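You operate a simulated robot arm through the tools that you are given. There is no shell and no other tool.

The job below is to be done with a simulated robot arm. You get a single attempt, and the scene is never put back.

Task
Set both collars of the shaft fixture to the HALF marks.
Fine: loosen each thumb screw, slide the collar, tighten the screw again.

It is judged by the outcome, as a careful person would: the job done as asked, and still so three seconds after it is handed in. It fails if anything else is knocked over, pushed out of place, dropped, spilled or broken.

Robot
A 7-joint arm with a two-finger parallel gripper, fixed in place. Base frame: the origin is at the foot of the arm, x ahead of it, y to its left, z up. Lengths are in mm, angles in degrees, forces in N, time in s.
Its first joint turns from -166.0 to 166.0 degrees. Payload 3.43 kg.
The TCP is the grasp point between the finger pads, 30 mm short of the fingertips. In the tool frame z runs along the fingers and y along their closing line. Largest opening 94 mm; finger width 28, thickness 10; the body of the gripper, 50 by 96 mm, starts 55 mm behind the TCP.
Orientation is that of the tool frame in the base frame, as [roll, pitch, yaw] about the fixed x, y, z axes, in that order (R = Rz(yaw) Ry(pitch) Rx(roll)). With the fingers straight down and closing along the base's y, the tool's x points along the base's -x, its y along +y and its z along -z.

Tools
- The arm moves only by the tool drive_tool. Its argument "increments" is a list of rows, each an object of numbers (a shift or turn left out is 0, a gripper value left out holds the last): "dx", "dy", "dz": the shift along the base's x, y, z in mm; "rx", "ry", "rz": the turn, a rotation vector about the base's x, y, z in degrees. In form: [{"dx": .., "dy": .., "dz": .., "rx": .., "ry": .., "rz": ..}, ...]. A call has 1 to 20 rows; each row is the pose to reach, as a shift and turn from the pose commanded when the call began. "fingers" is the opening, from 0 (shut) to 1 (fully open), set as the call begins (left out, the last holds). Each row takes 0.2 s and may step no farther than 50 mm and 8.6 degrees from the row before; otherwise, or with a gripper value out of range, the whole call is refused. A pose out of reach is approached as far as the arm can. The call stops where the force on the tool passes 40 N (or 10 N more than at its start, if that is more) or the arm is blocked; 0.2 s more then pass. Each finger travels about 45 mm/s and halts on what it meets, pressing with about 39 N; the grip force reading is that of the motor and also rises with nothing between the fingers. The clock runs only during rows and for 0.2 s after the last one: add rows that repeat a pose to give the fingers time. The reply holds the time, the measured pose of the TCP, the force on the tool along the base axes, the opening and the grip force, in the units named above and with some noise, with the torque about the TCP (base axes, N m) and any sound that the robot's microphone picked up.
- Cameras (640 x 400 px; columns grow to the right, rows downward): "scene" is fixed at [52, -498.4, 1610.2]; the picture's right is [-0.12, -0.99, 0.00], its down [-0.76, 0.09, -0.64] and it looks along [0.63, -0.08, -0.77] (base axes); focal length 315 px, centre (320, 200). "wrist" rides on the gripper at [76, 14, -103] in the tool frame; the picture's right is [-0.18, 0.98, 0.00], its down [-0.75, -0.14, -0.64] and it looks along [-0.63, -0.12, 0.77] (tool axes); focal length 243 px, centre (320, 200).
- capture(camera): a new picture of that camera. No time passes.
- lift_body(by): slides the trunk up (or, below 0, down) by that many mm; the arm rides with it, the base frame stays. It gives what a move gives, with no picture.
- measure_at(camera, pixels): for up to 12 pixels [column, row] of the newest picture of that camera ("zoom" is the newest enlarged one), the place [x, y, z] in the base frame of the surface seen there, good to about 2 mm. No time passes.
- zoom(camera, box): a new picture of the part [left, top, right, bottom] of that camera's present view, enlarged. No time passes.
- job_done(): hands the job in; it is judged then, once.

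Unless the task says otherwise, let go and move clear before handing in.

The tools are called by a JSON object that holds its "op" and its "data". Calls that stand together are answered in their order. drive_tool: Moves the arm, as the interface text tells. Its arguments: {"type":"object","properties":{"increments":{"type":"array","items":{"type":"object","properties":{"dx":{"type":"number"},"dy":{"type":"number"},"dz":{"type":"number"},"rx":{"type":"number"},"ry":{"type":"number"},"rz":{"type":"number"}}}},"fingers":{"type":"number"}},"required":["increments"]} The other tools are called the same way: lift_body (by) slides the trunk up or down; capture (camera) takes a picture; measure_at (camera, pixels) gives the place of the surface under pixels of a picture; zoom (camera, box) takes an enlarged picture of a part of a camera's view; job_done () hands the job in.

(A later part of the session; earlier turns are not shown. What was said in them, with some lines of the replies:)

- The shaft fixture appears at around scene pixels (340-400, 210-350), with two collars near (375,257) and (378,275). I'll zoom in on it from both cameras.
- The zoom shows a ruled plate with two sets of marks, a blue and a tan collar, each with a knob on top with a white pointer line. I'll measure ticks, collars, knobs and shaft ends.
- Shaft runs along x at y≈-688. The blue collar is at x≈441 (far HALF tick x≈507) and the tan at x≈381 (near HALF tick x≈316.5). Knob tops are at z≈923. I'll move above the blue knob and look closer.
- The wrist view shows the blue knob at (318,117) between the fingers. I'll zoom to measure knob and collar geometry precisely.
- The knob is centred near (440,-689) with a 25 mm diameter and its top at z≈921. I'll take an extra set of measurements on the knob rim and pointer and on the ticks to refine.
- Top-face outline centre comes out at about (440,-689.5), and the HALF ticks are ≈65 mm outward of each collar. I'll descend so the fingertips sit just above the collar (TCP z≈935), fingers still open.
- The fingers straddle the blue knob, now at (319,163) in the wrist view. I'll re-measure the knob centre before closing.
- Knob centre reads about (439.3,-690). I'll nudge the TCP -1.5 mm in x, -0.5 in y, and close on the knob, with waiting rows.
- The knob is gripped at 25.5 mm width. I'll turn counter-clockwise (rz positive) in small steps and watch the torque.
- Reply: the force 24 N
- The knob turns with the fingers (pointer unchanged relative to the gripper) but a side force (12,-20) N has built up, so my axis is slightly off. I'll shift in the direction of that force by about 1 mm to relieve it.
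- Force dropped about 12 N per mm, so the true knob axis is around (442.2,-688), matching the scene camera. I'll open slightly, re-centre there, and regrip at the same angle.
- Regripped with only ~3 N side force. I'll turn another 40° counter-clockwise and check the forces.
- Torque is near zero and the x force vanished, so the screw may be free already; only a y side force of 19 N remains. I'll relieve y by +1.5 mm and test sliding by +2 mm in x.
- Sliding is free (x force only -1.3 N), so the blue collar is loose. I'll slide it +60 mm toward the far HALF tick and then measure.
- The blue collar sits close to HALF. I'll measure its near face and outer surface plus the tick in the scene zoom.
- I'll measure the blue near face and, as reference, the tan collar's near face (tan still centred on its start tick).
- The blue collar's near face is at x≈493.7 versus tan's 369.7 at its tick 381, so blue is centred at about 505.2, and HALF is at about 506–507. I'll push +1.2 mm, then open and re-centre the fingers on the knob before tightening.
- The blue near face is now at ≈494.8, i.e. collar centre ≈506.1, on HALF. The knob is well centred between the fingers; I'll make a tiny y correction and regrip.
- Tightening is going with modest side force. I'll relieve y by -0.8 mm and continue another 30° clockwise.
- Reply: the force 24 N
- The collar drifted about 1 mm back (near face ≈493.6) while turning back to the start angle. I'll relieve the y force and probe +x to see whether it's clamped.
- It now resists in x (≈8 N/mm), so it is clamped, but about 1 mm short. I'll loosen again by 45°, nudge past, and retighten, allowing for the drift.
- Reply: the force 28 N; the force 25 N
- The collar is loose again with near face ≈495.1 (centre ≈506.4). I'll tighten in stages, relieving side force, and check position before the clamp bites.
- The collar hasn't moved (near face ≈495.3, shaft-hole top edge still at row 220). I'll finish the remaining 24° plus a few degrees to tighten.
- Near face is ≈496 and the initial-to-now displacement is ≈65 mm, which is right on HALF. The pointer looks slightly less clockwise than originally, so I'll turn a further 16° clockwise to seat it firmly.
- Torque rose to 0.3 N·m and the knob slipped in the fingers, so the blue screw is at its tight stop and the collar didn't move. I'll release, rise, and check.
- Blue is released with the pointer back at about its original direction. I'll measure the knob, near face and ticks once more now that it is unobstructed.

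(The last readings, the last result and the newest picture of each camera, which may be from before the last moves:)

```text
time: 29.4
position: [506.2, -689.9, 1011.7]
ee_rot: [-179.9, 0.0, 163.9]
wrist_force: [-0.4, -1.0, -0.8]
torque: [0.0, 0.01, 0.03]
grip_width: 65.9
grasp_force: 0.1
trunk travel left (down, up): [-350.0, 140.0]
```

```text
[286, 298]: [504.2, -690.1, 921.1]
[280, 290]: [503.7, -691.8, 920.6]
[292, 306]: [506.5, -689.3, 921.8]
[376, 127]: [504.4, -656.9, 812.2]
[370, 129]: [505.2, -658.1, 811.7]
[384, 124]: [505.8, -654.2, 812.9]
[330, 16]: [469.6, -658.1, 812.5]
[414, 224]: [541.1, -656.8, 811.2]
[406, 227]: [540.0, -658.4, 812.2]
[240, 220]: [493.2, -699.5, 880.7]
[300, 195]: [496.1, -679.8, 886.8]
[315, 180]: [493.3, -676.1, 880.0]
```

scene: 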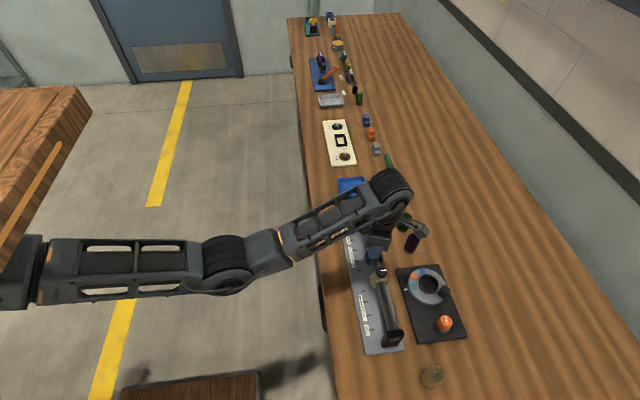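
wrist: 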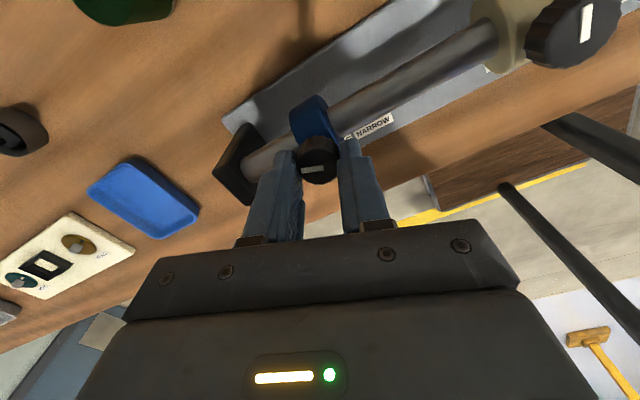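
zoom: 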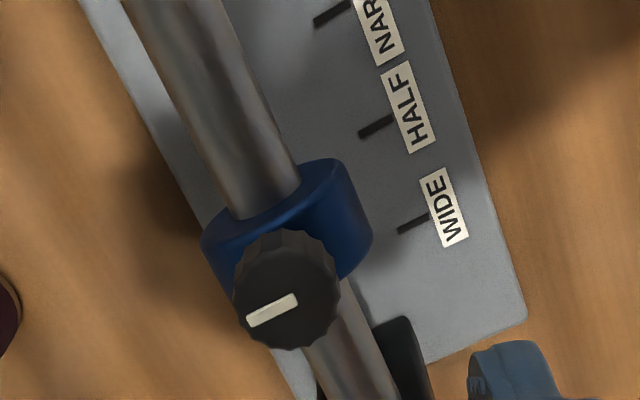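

Blue checks out: scene gives knob ≈507.5 vs tick 507.3; wrist gives 504.8 vs 505.1. Now I'll move above the tan knob (scene ≈(381.4,-688)), with yaw back to 180.

{"op": "drive_tool", "data": {"increments": [{"dx": -25, "dy": 1, "rz": 4}, {"dx": -60, "dy": 1.9, "rz": 8}, {"dx": -95, "dy": 1.9, "rz": 12}, {"dx": -124.8, "dy": 1.9, "rz": 16}, {"dx": -124.8, "dy": 1.9, "rz": 16}, {"dx": -124.8, "dy": 1.9, "rz": 16}], "fingers": 0.6}}

{"op": "capture", "data": {"camera": "wrist"}}

{"op": "zoom", "data": {"camera": "scene", "box": [345, 235, 425, 295]}}

```text
time: 30.8
position: [381.8, -688.4, 1012.8]
ee_rot: [180.0, 0.0, -179.9]
wrist_force: [0.2, -0.1, 0.8]
torque: [-0.02, -0.02, 0.02]
grip_width: 56.3
grasp_force: 0.1
trunk travel left (down, up): [-350.0, 140.0]
```

```text
taken
```

wrist: 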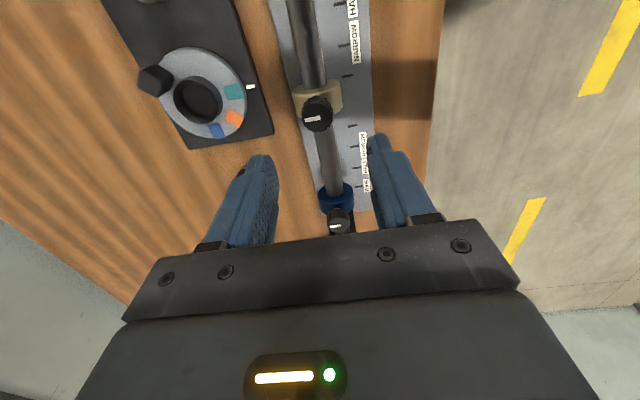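

```text
6.67 times, centred on (385, 265) of scene
```

zoom: 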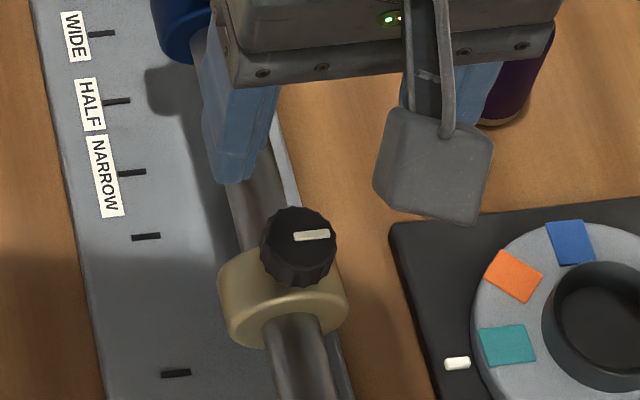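

The fingers are centred over the tan knob at wrist (318,115). I'll descend 76 mm and close on it.

{"op": "drive_tool", "data": {"increments": [{"dz": -30}, {"dz": -55}, {"dz": -70}, {"dz": -76}, {"dz": -76}], "fingers": 0.6}}

{"op": "zoom", "data": {"camera": "wrist", "box": [250, 110, 390, 210]}}

{"op": "drive_tool", "data": {"increments": [{"dx": 0}, {"dx": 0}, {"dx": 0}, {"dx": 0}, {"dx": 0}], "fingers": 0.0}}

{"op": "zoom", "data": {"camera": "wrist", "box": [250, 110, 390, 210]}}

```text
time: 32.0
position: [381.8, -687.5, 935.7]
ee_rot: [180.0, 0.0, 180.0]
wrist_force: [-0.6, 0.7, -0.1]
torque: [-0.01, 0.01, 0.02]
grip_width: 56.5
grasp_force: 0.0
trunk travel left (down, up): [-350.0, 140.0]
```

```text
4.00 times, centred on (320, 160) of wrist
```

zoom: 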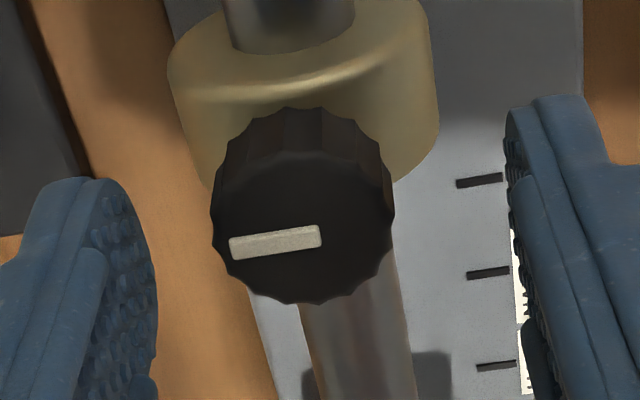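

```text
time: 33.2
position: [381.7, -690.5, 936.1]
ee_rot: [-179.8, 0.0, 179.9]
wrist_force: [2.4, -32.7, -6.9]
torque: [-0.74, -0.28, 0.16]
grip_width: 25.2
grasp_force: 45.1
trunk travel left (down, up): [-350.0, 140.0]
```

```text
4.00 times, centred on (320, 160) of wrist
```

zoom: 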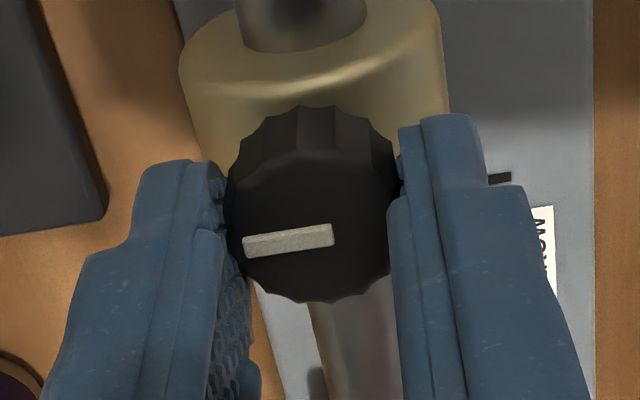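

The y force of -33 N says the knob axis is at y≈-690.5, 2.7 mm further. I'll relieve that now.

{"op": "drive_tool", "data": {"increments": [{"dy": -1.3}, {"dy": -2.6}, {"dy": -2.6}], "fingers": 0.0}}

```text
time: 34.0
position: [381.5, -689.9, 935.1]
ee_rot: [179.9, 0.0, 179.9]
wrist_force: [0.6, -3.5, 3.7]
torque: [-0.04, -0.04, -0.03]
grip_width: 25.3
grasp_force: 45.1
trunk travel left (down, up): [-350.0, 140.0]
```

Side force is now only 3.5 N. I'll turn counter-clockwise 40° and check.

{"op": "drive_tool", "data": {"increments": [{"rz": 8}, {"rz": 16}, {"rz": 24}, {"rz": 32}, {"rz": 40}, {"rz": 40}], "fingers": 0.0}}

{"op": "zoom", "data": {"camera": "wrist", "box": [250, 110, 390, 210]}}

```text
time: 35.4
position: [381.6, -689.9, 936.5]
ee_rot: [179.7, 0.0, -140.0]
wrist_force: [-6.6, 30.0, 6.2]
torque: [0.68, 0.53, -0.05]
grip_width: 25.3
grasp_force: 45.3
trunk travel left (down, up): [-350.0, 140.0]
```

```text
4.00 times, centred on (320, 160) of wrist
```

zoom: 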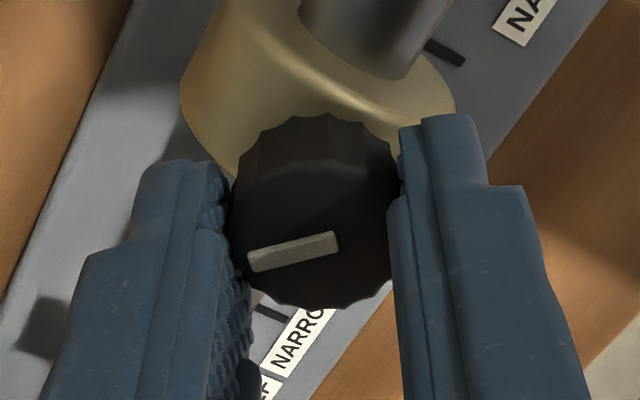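

A y force of 30 N has built; I'll relieve it by (+2.4 mm in y, -0.5 in x), then probe sliding in -x.

{"op": "drive_tool", "data": {"increments": [{"dx": -0.3, "dy": 1.2}, {"dx": -0.5, "dy": 2.4}, {"dx": -0.5, "dy": 2.4}], "fingers": 0.0}}

{"op": "drive_tool", "data": {"increments": [{"rz": 8}, {"rz": 16}, {"rz": 24}, {"rz": 30}, {"rz": 30}], "fingers": 0.0}}

```text
time: 36.2
position: [380.1, -688.7, 935.8]
ee_rot: [180.0, 0.1, -140.1]
wrist_force: [-14.0, 5.7, -4.4]
torque: [0.78, -0.6, -0.01]
grip_width: 25.5
grasp_force: 45.0
trunk travel left (down, up): [-350.0, 140.0]
```

```text
time: 37.4
position: [380.7, -689.0, 936.1]
ee_rot: [179.9, -0.1, -110.0]
wrist_force: [-18.6, -5.7, -3.5]
torque: [-0.31, 0.58, -0.04]
grip_width: 25.2
grasp_force: 44.7
trunk travel left (down, up): [-350.0, 140.0]
```

The x force is -18.6 N, so the tan collar may still be gripping the shaft. I'll move -x by 1.5 mm then 4.5 mm and watch the force.

{"op": "drive_tool", "data": {"increments": [{"dx": -0.8}, {"dx": -1.5}, {"dx": -1.5}], "fingers": 0.0}}

{"op": "drive_tool", "data": {"increments": [{"dx": -1}, {"dx": -2}, {"dx": -2}], "fingers": 0.0}}

```text
time: 38.2
position: [379.9, -689.4, 937.2]
ee_rot: [-180.0, -0.1, -110.0]
wrist_force: [-9.9, -8.2, -5.3]
torque: [-1.24, 0.67, 0.0]
grip_width: 25.3
grasp_force: 45.3
trunk travel left (down, up): [-350.0, 140.0]
```

```text
time: 39.0
position: [379.2, -689.7, 936.4]
ee_rot: [-179.9, 0.0, -110.0]
wrist_force: [1.1, -7.2, -0.8]
torque: [-0.28, -0.3, 0.0]
grip_width: 25.2
grasp_force: 45.4
trunk travel left (down, up): [-350.0, 140.0]
```

The force follows the displacement linearly, which still looks like clamped. One more -2 mm probe.

{"op": "drive_tool", "data": {"increments": [{"dx": -1}, {"dx": -2}, {"dx": -2}], "fingers": 0.0}}

{"op": "zoom", "data": {"camera": "scene", "box": [345, 245, 415, 295]}}

{"op": "zoom", "data": {"camera": "wrist", "box": [250, 110, 390, 210]}}

```text
time: 39.8
position: [376.7, -687.8, 935.6]
ee_rot: [180.0, 0.0, -110.0]
wrist_force: [1.3, -3.9, 6.5]
torque: [0.83, -0.36, -0.01]
grip_width: 25.4
grasp_force: 44.8
trunk travel left (down, up): [-350.0, 140.0]
```

```text
8.00 times, centred on (380, 270) of scene
```

zoom: 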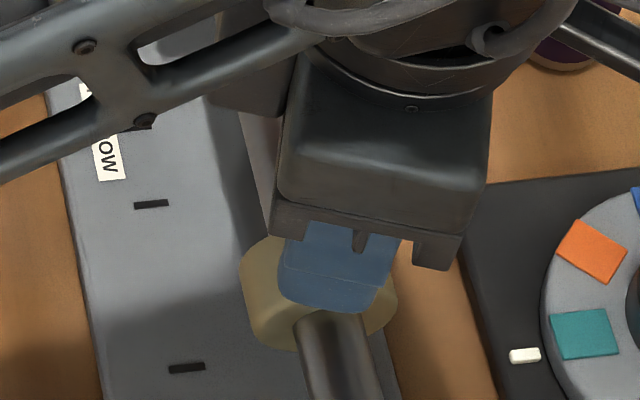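

```text
4.00 times, centred on (320, 160) of wrist
```

zoom: 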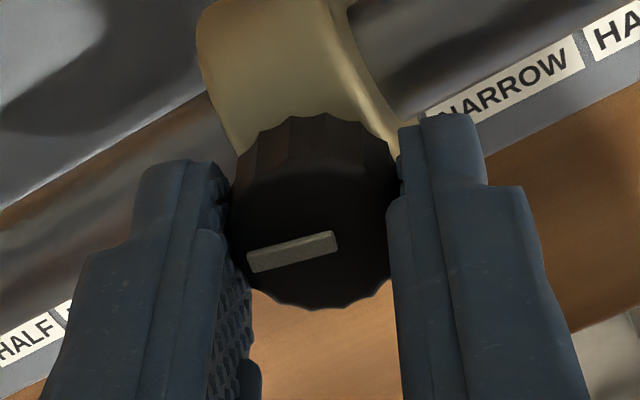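

Force stayed ~1 N over the last 2 mm, so tan is sliding freely. I'll measure its near face now (started at ≈369.9; target ≈304.9).

{"op": "measure_at", "data": {"camera": "zoom", "pixels": [[285, 330], [280, 325], [290, 340], [380, 318], [382, 312], [278, 315], [285, 318], [378, 325], [275, 335], [186, 367], [372, 330], [283, 338]]}}

```text
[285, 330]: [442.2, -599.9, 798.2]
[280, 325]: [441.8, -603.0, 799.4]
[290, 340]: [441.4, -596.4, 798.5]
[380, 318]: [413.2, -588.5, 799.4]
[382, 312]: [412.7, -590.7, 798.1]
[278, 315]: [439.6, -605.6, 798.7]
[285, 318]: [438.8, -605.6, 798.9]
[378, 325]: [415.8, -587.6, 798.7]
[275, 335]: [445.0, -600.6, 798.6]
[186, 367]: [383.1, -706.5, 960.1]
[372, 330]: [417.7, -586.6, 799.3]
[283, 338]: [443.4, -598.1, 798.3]
```

That zoom was the wrist one, so those points aren't useful. I'll slide -58 mm first and then measure with the scene zoom.

{"op": "drive_tool", "data": {"increments": [{"dx": -8}, {"dx": -16}, {"dx": -24}, {"dx": -32}, {"dx": -40}, {"dx": -48}, {"dx": -54}, {"dx": -58}, {"dx": -58}], "fingers": 0.0}}

{"op": "zoom", "data": {"camera": "scene", "box": [350, 275, 400, 315]}}

```text
time: 41.8
position: [319.5, -688.8, 936.4]
ee_rot: [179.9, 0.0, -110.0]
wrist_force: [-0.5, -11.4, -7.3]
torque: [-1.03, 0.31, 0.0]
grip_width: 25.3
grasp_force: 44.7
trunk travel left (down, up): [-350.0, 140.0]
```

```text
10.00 times, centred on (375, 295) of scene
```

zoom: 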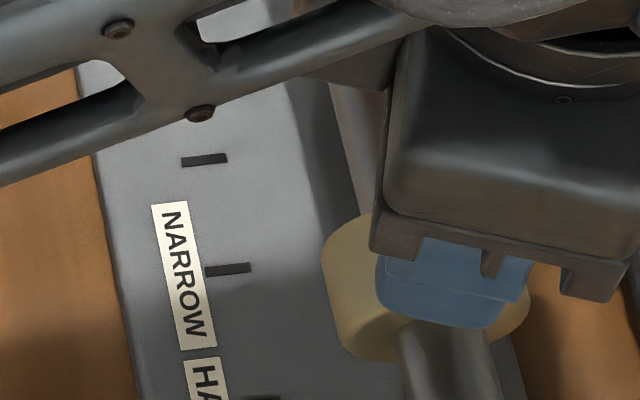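

{"op": "zoom", "data": {"camera": "scene", "box": [360, 290, 410, 325]}}

{"op": "measure_at", "data": {"camera": "scene", "pixels": [[380, 304]]}}

```text
11.43 times, centred on (385, 308) of scene
```

zoom: 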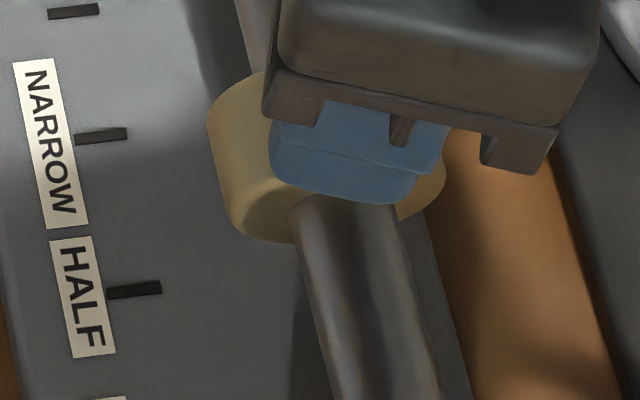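

```text
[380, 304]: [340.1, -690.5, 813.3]
```

The tan collar's near face is visible around (270,215) and (415,205) in this zoom; measuring it and the ticks.

{"op": "measure_at", "data": {"camera": "zoom", "pixels": [[260, 215], [270, 215], [280, 220], [265, 225], [412, 200], [415, 207], [285, 210], [275, 205], [110, 135], [135, 290], [145, 289], [90, 136]]}}

```text
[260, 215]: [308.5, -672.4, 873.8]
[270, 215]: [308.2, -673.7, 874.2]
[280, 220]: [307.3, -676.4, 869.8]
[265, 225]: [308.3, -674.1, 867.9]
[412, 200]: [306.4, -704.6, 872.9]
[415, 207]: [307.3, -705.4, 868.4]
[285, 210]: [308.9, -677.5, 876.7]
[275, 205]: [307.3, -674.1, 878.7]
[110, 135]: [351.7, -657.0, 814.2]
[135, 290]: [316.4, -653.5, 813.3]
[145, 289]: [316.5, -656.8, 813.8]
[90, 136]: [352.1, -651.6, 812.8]
```

Near face is ≈307.8 (centre ≈319), HALF tick at 316.4 → face target ≈305.1. I'll push -2.7 mm and relieve y by -0.9.

{"op": "drive_tool", "data": {"increments": [{"dx": -1.3, "dy": -0.5}, {"dx": -2.7, "dy": -0.9}, {"dx": -2.7, "dy": -0.9}], "fingers": 0.0}}

{"op": "zoom", "data": {"camera": "scene", "box": [360, 290, 410, 325]}}

{"op": "measure_at", "data": {"camera": "zoom", "pixels": [[265, 225], [270, 220], [280, 225], [265, 230], [412, 207], [415, 212], [285, 218], [278, 212], [290, 225], [272, 230], [410, 215], [280, 235]]}}

```text
time: 42.6
position: [315.7, -689.0, 935.1]
ee_rot: [180.0, 0.1, -110.0]
wrist_force: [1.7, 7.0, 1.0]
torque: [0.29, 0.06, 0.0]
grip_width: 25.5
grasp_force: 45.4
trunk travel left (down, up): [-350.0, 140.0]
```

```text
11.43 times, centred on (385, 308) of scene
```

zoom: 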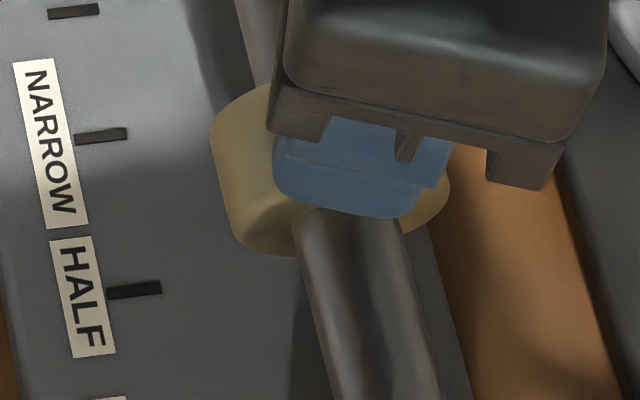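

```text
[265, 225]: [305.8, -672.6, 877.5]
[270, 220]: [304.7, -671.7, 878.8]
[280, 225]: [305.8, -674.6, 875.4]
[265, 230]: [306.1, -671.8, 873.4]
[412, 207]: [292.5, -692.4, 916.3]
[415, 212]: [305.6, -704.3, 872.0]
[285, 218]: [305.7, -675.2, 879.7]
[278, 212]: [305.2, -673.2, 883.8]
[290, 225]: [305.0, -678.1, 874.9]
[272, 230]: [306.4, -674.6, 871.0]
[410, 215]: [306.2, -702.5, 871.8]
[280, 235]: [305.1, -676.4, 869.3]
```

Near face ≈305.6, centre ≈316.8, on HALF. I'll start tightening: 24° clockwise, then recheck.

{"op": "drive_tool", "data": {"increments": [{"dx": -0.3, "dy": 0.5}, {"dx": -0.3, "dy": 0.5, "rz": -8}, {"dx": -0.3, "dy": 0.5, "rz": -16}, {"dx": -0.3, "dy": 0.5, "rz": -24}, {"dx": -0.3, "dy": 0.5, "rz": -24}], "fingers": 0.0}}

{"op": "zoom", "data": {"camera": "scene", "box": [360, 290, 410, 325]}}

{"op": "measure_at", "data": {"camera": "zoom", "pixels": [[265, 225], [270, 225], [280, 225], [265, 230], [412, 220], [415, 214], [285, 220], [278, 218], [290, 225], [272, 230], [410, 215], [280, 235]]}}

```text
time: 43.8
position: [314.5, -689.1, 934.9]
ee_rot: [180.0, -0.2, -134.1]
wrist_force: [-0.1, -5.3, 1.2]
torque: [0.27, -0.46, 0.03]
grip_width: 25.3
grasp_force: 44.8
trunk travel left (down, up): [-350.0, 140.0]
```

```text
11.43 times, centred on (385, 308) of scene
```

zoom: 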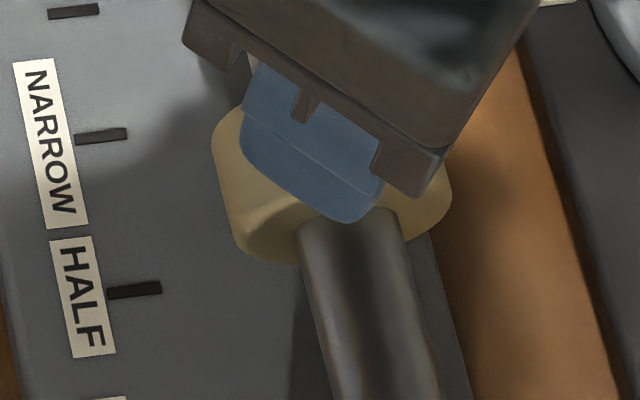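

```text
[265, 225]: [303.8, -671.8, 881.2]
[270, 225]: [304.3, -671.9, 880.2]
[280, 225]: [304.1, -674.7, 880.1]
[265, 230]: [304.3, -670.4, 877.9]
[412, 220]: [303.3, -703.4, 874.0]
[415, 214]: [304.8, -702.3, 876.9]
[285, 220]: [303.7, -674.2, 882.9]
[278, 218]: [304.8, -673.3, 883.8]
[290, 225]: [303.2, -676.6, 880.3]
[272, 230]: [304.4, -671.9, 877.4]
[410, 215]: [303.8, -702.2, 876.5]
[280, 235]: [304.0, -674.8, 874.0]
```

It drifted to ≈304.1 while still loose; I'll correct +1.1 mm in x and continue another 16° clockwise.

{"op": "drive_tool", "data": {"increments": [{"dx": 0.6, "dy": -0.2}, {"dx": 1.1, "dy": -0.4}, {"dx": 1.3, "dy": -0.4, "rz": -8}, {"dx": 1.5, "dy": -0.4, "rz": -16}, {"dx": 1.5, "dy": -0.4, "rz": -16}], "fingers": 0.0}}

{"op": "zoom", "data": {"camera": "scene", "box": [360, 290, 410, 325]}}

{"op": "measure_at", "data": {"camera": "zoom", "pixels": [[265, 225], [270, 225], [280, 225], [265, 230], [412, 220], [415, 214], [285, 220], [278, 218], [290, 225], [272, 230], [410, 215], [280, 235]]}}

```text
time: 45.0
position: [315.5, -689.2, 935.5]
ee_rot: [180.0, -0.2, -150.1]
wrist_force: [0.0, -13.1, 1.5]
torque: [-0.87, 0.58, 0.02]
grip_width: 25.4
grasp_force: 45.2
trunk travel left (down, up): [-350.0, 140.0]
```

```text
11.43 times, centred on (385, 308) of scene
```

zoom: 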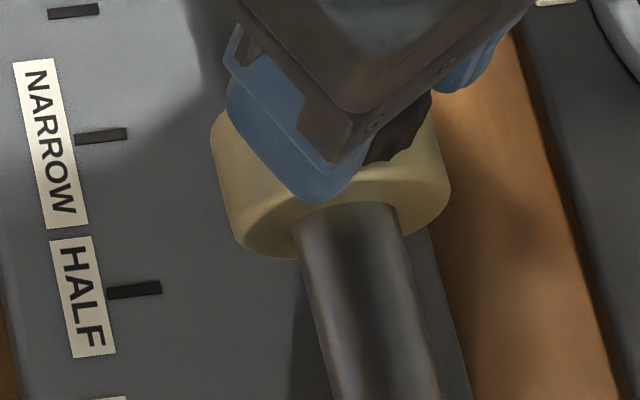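

```text
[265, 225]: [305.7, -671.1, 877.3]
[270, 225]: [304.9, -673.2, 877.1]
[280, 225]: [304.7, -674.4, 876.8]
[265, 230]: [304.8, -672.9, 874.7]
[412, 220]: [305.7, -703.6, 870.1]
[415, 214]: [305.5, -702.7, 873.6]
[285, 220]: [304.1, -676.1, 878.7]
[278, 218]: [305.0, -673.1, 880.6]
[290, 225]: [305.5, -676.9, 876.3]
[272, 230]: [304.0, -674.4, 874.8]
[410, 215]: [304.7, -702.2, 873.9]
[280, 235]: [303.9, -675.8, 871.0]
```

Face ≈304.9, right on target. Continuing 14° with small y relief and drift compensation.

{"op": "drive_tool", "data": {"increments": [{"dx": 0.2, "dy": -0.6, "rz": -5}, {"dx": 0.4, "dy": -1, "rz": -10}, {"dx": 0.5, "dy": -1.2, "rz": -14}, {"dx": 0.5, "dy": -1.2, "rz": -14}], "fingers": 0.0}}

{"op": "zoom", "data": {"camera": "scene", "box": [360, 290, 410, 325]}}

{"op": "measure_at", "data": {"camera": "zoom", "pixels": [[265, 225], [270, 225], [280, 225], [265, 230], [412, 220], [415, 214], [285, 220], [278, 218], [290, 225], [272, 230], [410, 215], [280, 235]]}}

```text
time: 46.0
position: [316.5, -689.0, 934.9]
ee_rot: [180.0, 0.0, -164.2]
wrist_force: [-6.4, 2.0, 4.7]
torque: [0.06, 0.71, -0.04]
grip_width: 25.1
grasp_force: 45.1
trunk travel left (down, up): [-350.0, 140.0]
```

```text
11.43 times, centred on (385, 308) of scene
```

zoom: 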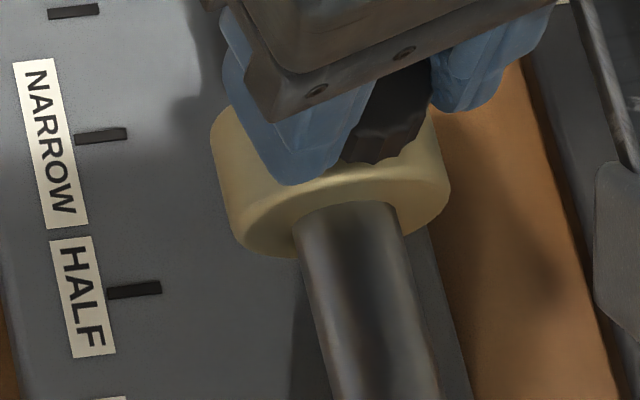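

```text
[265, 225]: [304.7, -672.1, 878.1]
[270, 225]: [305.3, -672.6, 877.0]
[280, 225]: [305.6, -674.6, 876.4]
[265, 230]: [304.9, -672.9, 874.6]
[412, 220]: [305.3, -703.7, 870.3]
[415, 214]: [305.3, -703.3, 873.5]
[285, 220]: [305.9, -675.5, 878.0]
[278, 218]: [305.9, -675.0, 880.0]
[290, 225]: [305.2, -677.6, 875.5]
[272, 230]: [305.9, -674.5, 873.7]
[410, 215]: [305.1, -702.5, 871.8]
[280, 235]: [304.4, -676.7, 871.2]
```

Still at ≈305.2 and now x force appears, so the clamp is biting. I'll finish the turn: another 32° clockwise to reach the tight stop.

{"op": "drive_tool", "data": {"increments": [{"rz": -5}, {"rz": -10}, {"rz": -16}, {"rz": -16}], "fingers": 0.0}}

{"op": "drive_tool", "data": {"increments": [{"rz": -4}, {"rz": -8}, {"rz": -12}, {"rz": -16}, {"rz": -16}], "fingers": 0.0}}

{"op": "zoom", "data": {"camera": "scene", "box": [360, 290, 410, 325]}}

{"op": "zoom", "data": {"camera": "wrist", "box": [250, 80, 410, 200]}}

```text
time: 47.0
position: [316.3, -690.4, 935.9]
ee_rot: [-179.9, 0.0, 179.9]
wrist_force: [-6.5, 0.4, 6.0]
torque: [-0.06, -0.07, 0.0]
grip_width: 25.4
grasp_force: 44.9
trunk travel left (down, up): [-350.0, 140.0]
```

```text
time: 48.2
position: [318.3, -691.5, 935.5]
ee_rot: [179.9, -0.1, 163.9]
wrist_force: [2.4, -7.2, 0.7]
torque: [-0.24, -0.09, 0.37]
grip_width: 25.5
grasp_force: 44.3
trunk travel left (down, up): [-350.0, 140.0]
```

```text
11.43 times, centred on (385, 308) of scene
```

zoom: 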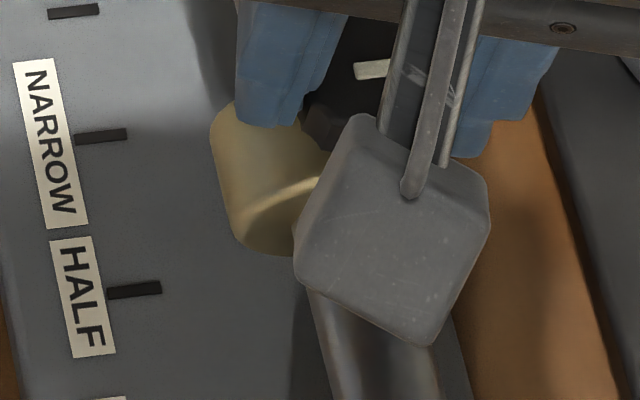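

```text
3.33 times, centred on (330, 140) of wrist
```

zoom: 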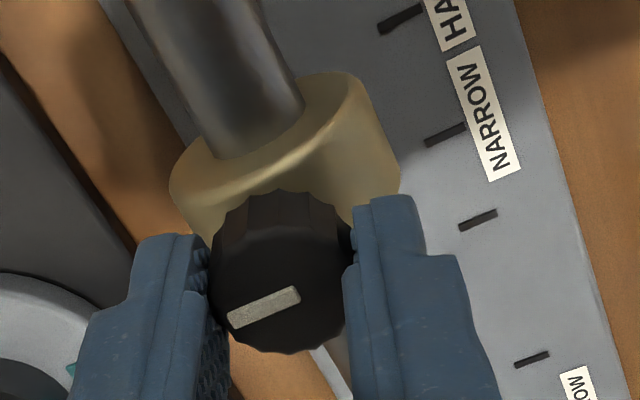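

Torque reached 0.37 N·m and the knob slipped in the grip, just as blue did at its stop, so tan is tight. I'll release, lift and move clear for a final check.

{"op": "drive_tool", "data": {"increments": [{"dx": 0}, {"dx": 0}, {"dx": 0}, {"dx": 0}, {"dz": 20}, {"dz": 50}, {"dz": 90}, {"dz": 130}, {"dy": 40, "dz": 160}, {"dy": 80, "dz": 190}, {"dy": 125, "dz": 200}, {"dy": 170, "dz": 200}, {"dy": 210, "dz": 200}, {"dy": 210, "dz": 200}], "fingers": 0.7}}

{"op": "capture", "data": {"camera": "scene"}}

{"op": "zoom", "data": {"camera": "scene", "box": [335, 205, 415, 325]}}

```text
time: 51.2
position: [316.9, -480.0, 1134.8]
ee_rot: [179.9, 0.0, 164.0]
wrist_force: [-0.1, 0.2, 0.5]
torque: [0.07, 0.03, -0.05]
grip_width: 65.8
grasp_force: 0.1
trunk travel left (down, up): [-350.0, 140.0]
```

```text
taken
```

scene: 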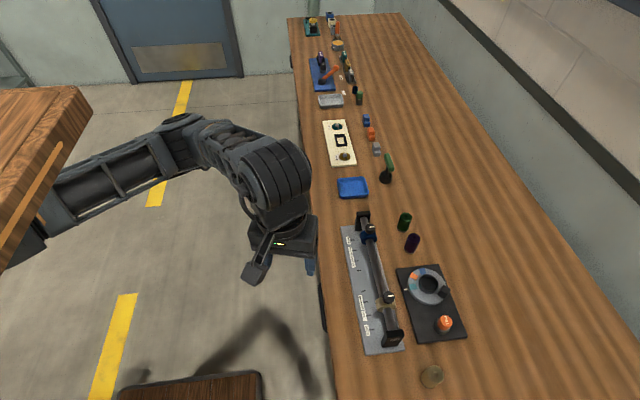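

```text
3.33 times, centred on (375, 265) of scene
```

zoom: 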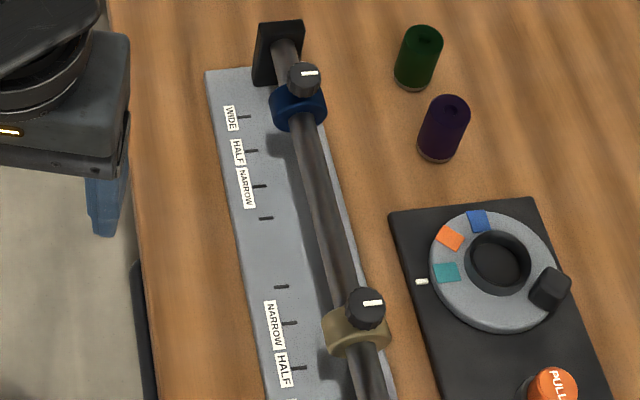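

Both collars are clear of the arm and nothing else moved. I'll do final measurements on tan and blue.

{"op": "zoom", "data": {"camera": "scene", "box": [360, 285, 410, 325]}}

{"op": "measure_at", "data": {"camera": "scene", "pixels": [[389, 297], [386, 297], [388, 295], [388, 299], [365, 304], [382, 307], [397, 305], [371, 227], [368, 227], [370, 229], [355, 240], [350, 250]]}}

```text
10.00 times, centred on (385, 305) of scene
```

zoom: 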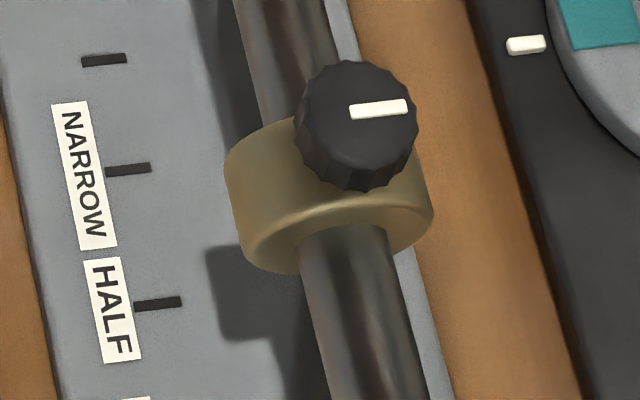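

```text
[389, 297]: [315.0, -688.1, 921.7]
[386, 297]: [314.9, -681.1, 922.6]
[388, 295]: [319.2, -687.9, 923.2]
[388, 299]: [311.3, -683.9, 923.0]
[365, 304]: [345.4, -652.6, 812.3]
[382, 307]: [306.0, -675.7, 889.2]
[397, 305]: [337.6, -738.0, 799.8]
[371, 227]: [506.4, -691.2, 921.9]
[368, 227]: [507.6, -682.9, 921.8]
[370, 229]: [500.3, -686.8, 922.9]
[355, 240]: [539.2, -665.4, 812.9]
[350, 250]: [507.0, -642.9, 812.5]
```

{"op": "measure_at", "data": {"camera": "zoom", "pixels": [[357, 118], [357, 110], [345, 118], [370, 118], [270, 240], [280, 250], [410, 230], [275, 230], [150, 303], [165, 302], [285, 240], [408, 222]]}}

```text
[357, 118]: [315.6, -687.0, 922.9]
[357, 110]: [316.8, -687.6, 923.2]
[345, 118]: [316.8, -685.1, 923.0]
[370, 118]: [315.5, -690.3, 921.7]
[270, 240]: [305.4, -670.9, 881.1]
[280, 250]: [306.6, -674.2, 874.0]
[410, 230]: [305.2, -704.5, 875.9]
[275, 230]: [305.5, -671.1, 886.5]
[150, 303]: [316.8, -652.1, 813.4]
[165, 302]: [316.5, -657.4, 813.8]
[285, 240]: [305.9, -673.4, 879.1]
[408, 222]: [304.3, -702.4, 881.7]
```

Tan: knob centre ≈316.3 and near face ≈305.4, against the HALF tick at 316.6. Blue: knob ≈507.3 against its HALF tick at 507.2. Both screws are turned to their stops, the arm is clear and nothing else has moved, so I'm handing in.

{"op": "job_done", "data": {}}

```text
The job is handed in.
```

Both collars are on their HALF marks with the thumb screws tightened again. I've handed the job in.

| Collar | Measured centre (x, mm) | HALF mark (x, mm) |
|---|---|---|
| Blue (far) | about 507.3 | about 507.2 |
| Tan (near) | about 316.3 | about 316.6 |

The camera readings are good to about 2 mm, so both collars match their marks within what I could measure.

I turned each screw clockwise until it stopped and slipped in the fingers at about 0.3–0.4 N·m. I did not push on the collars after that final turn.

The blue collar drifted about 1 mm the first time I tightened it, so I loosened it, reset it and tightened it again. Nothing else on the bench looked moved in the last pictures, and the arm was clear when I handed in.
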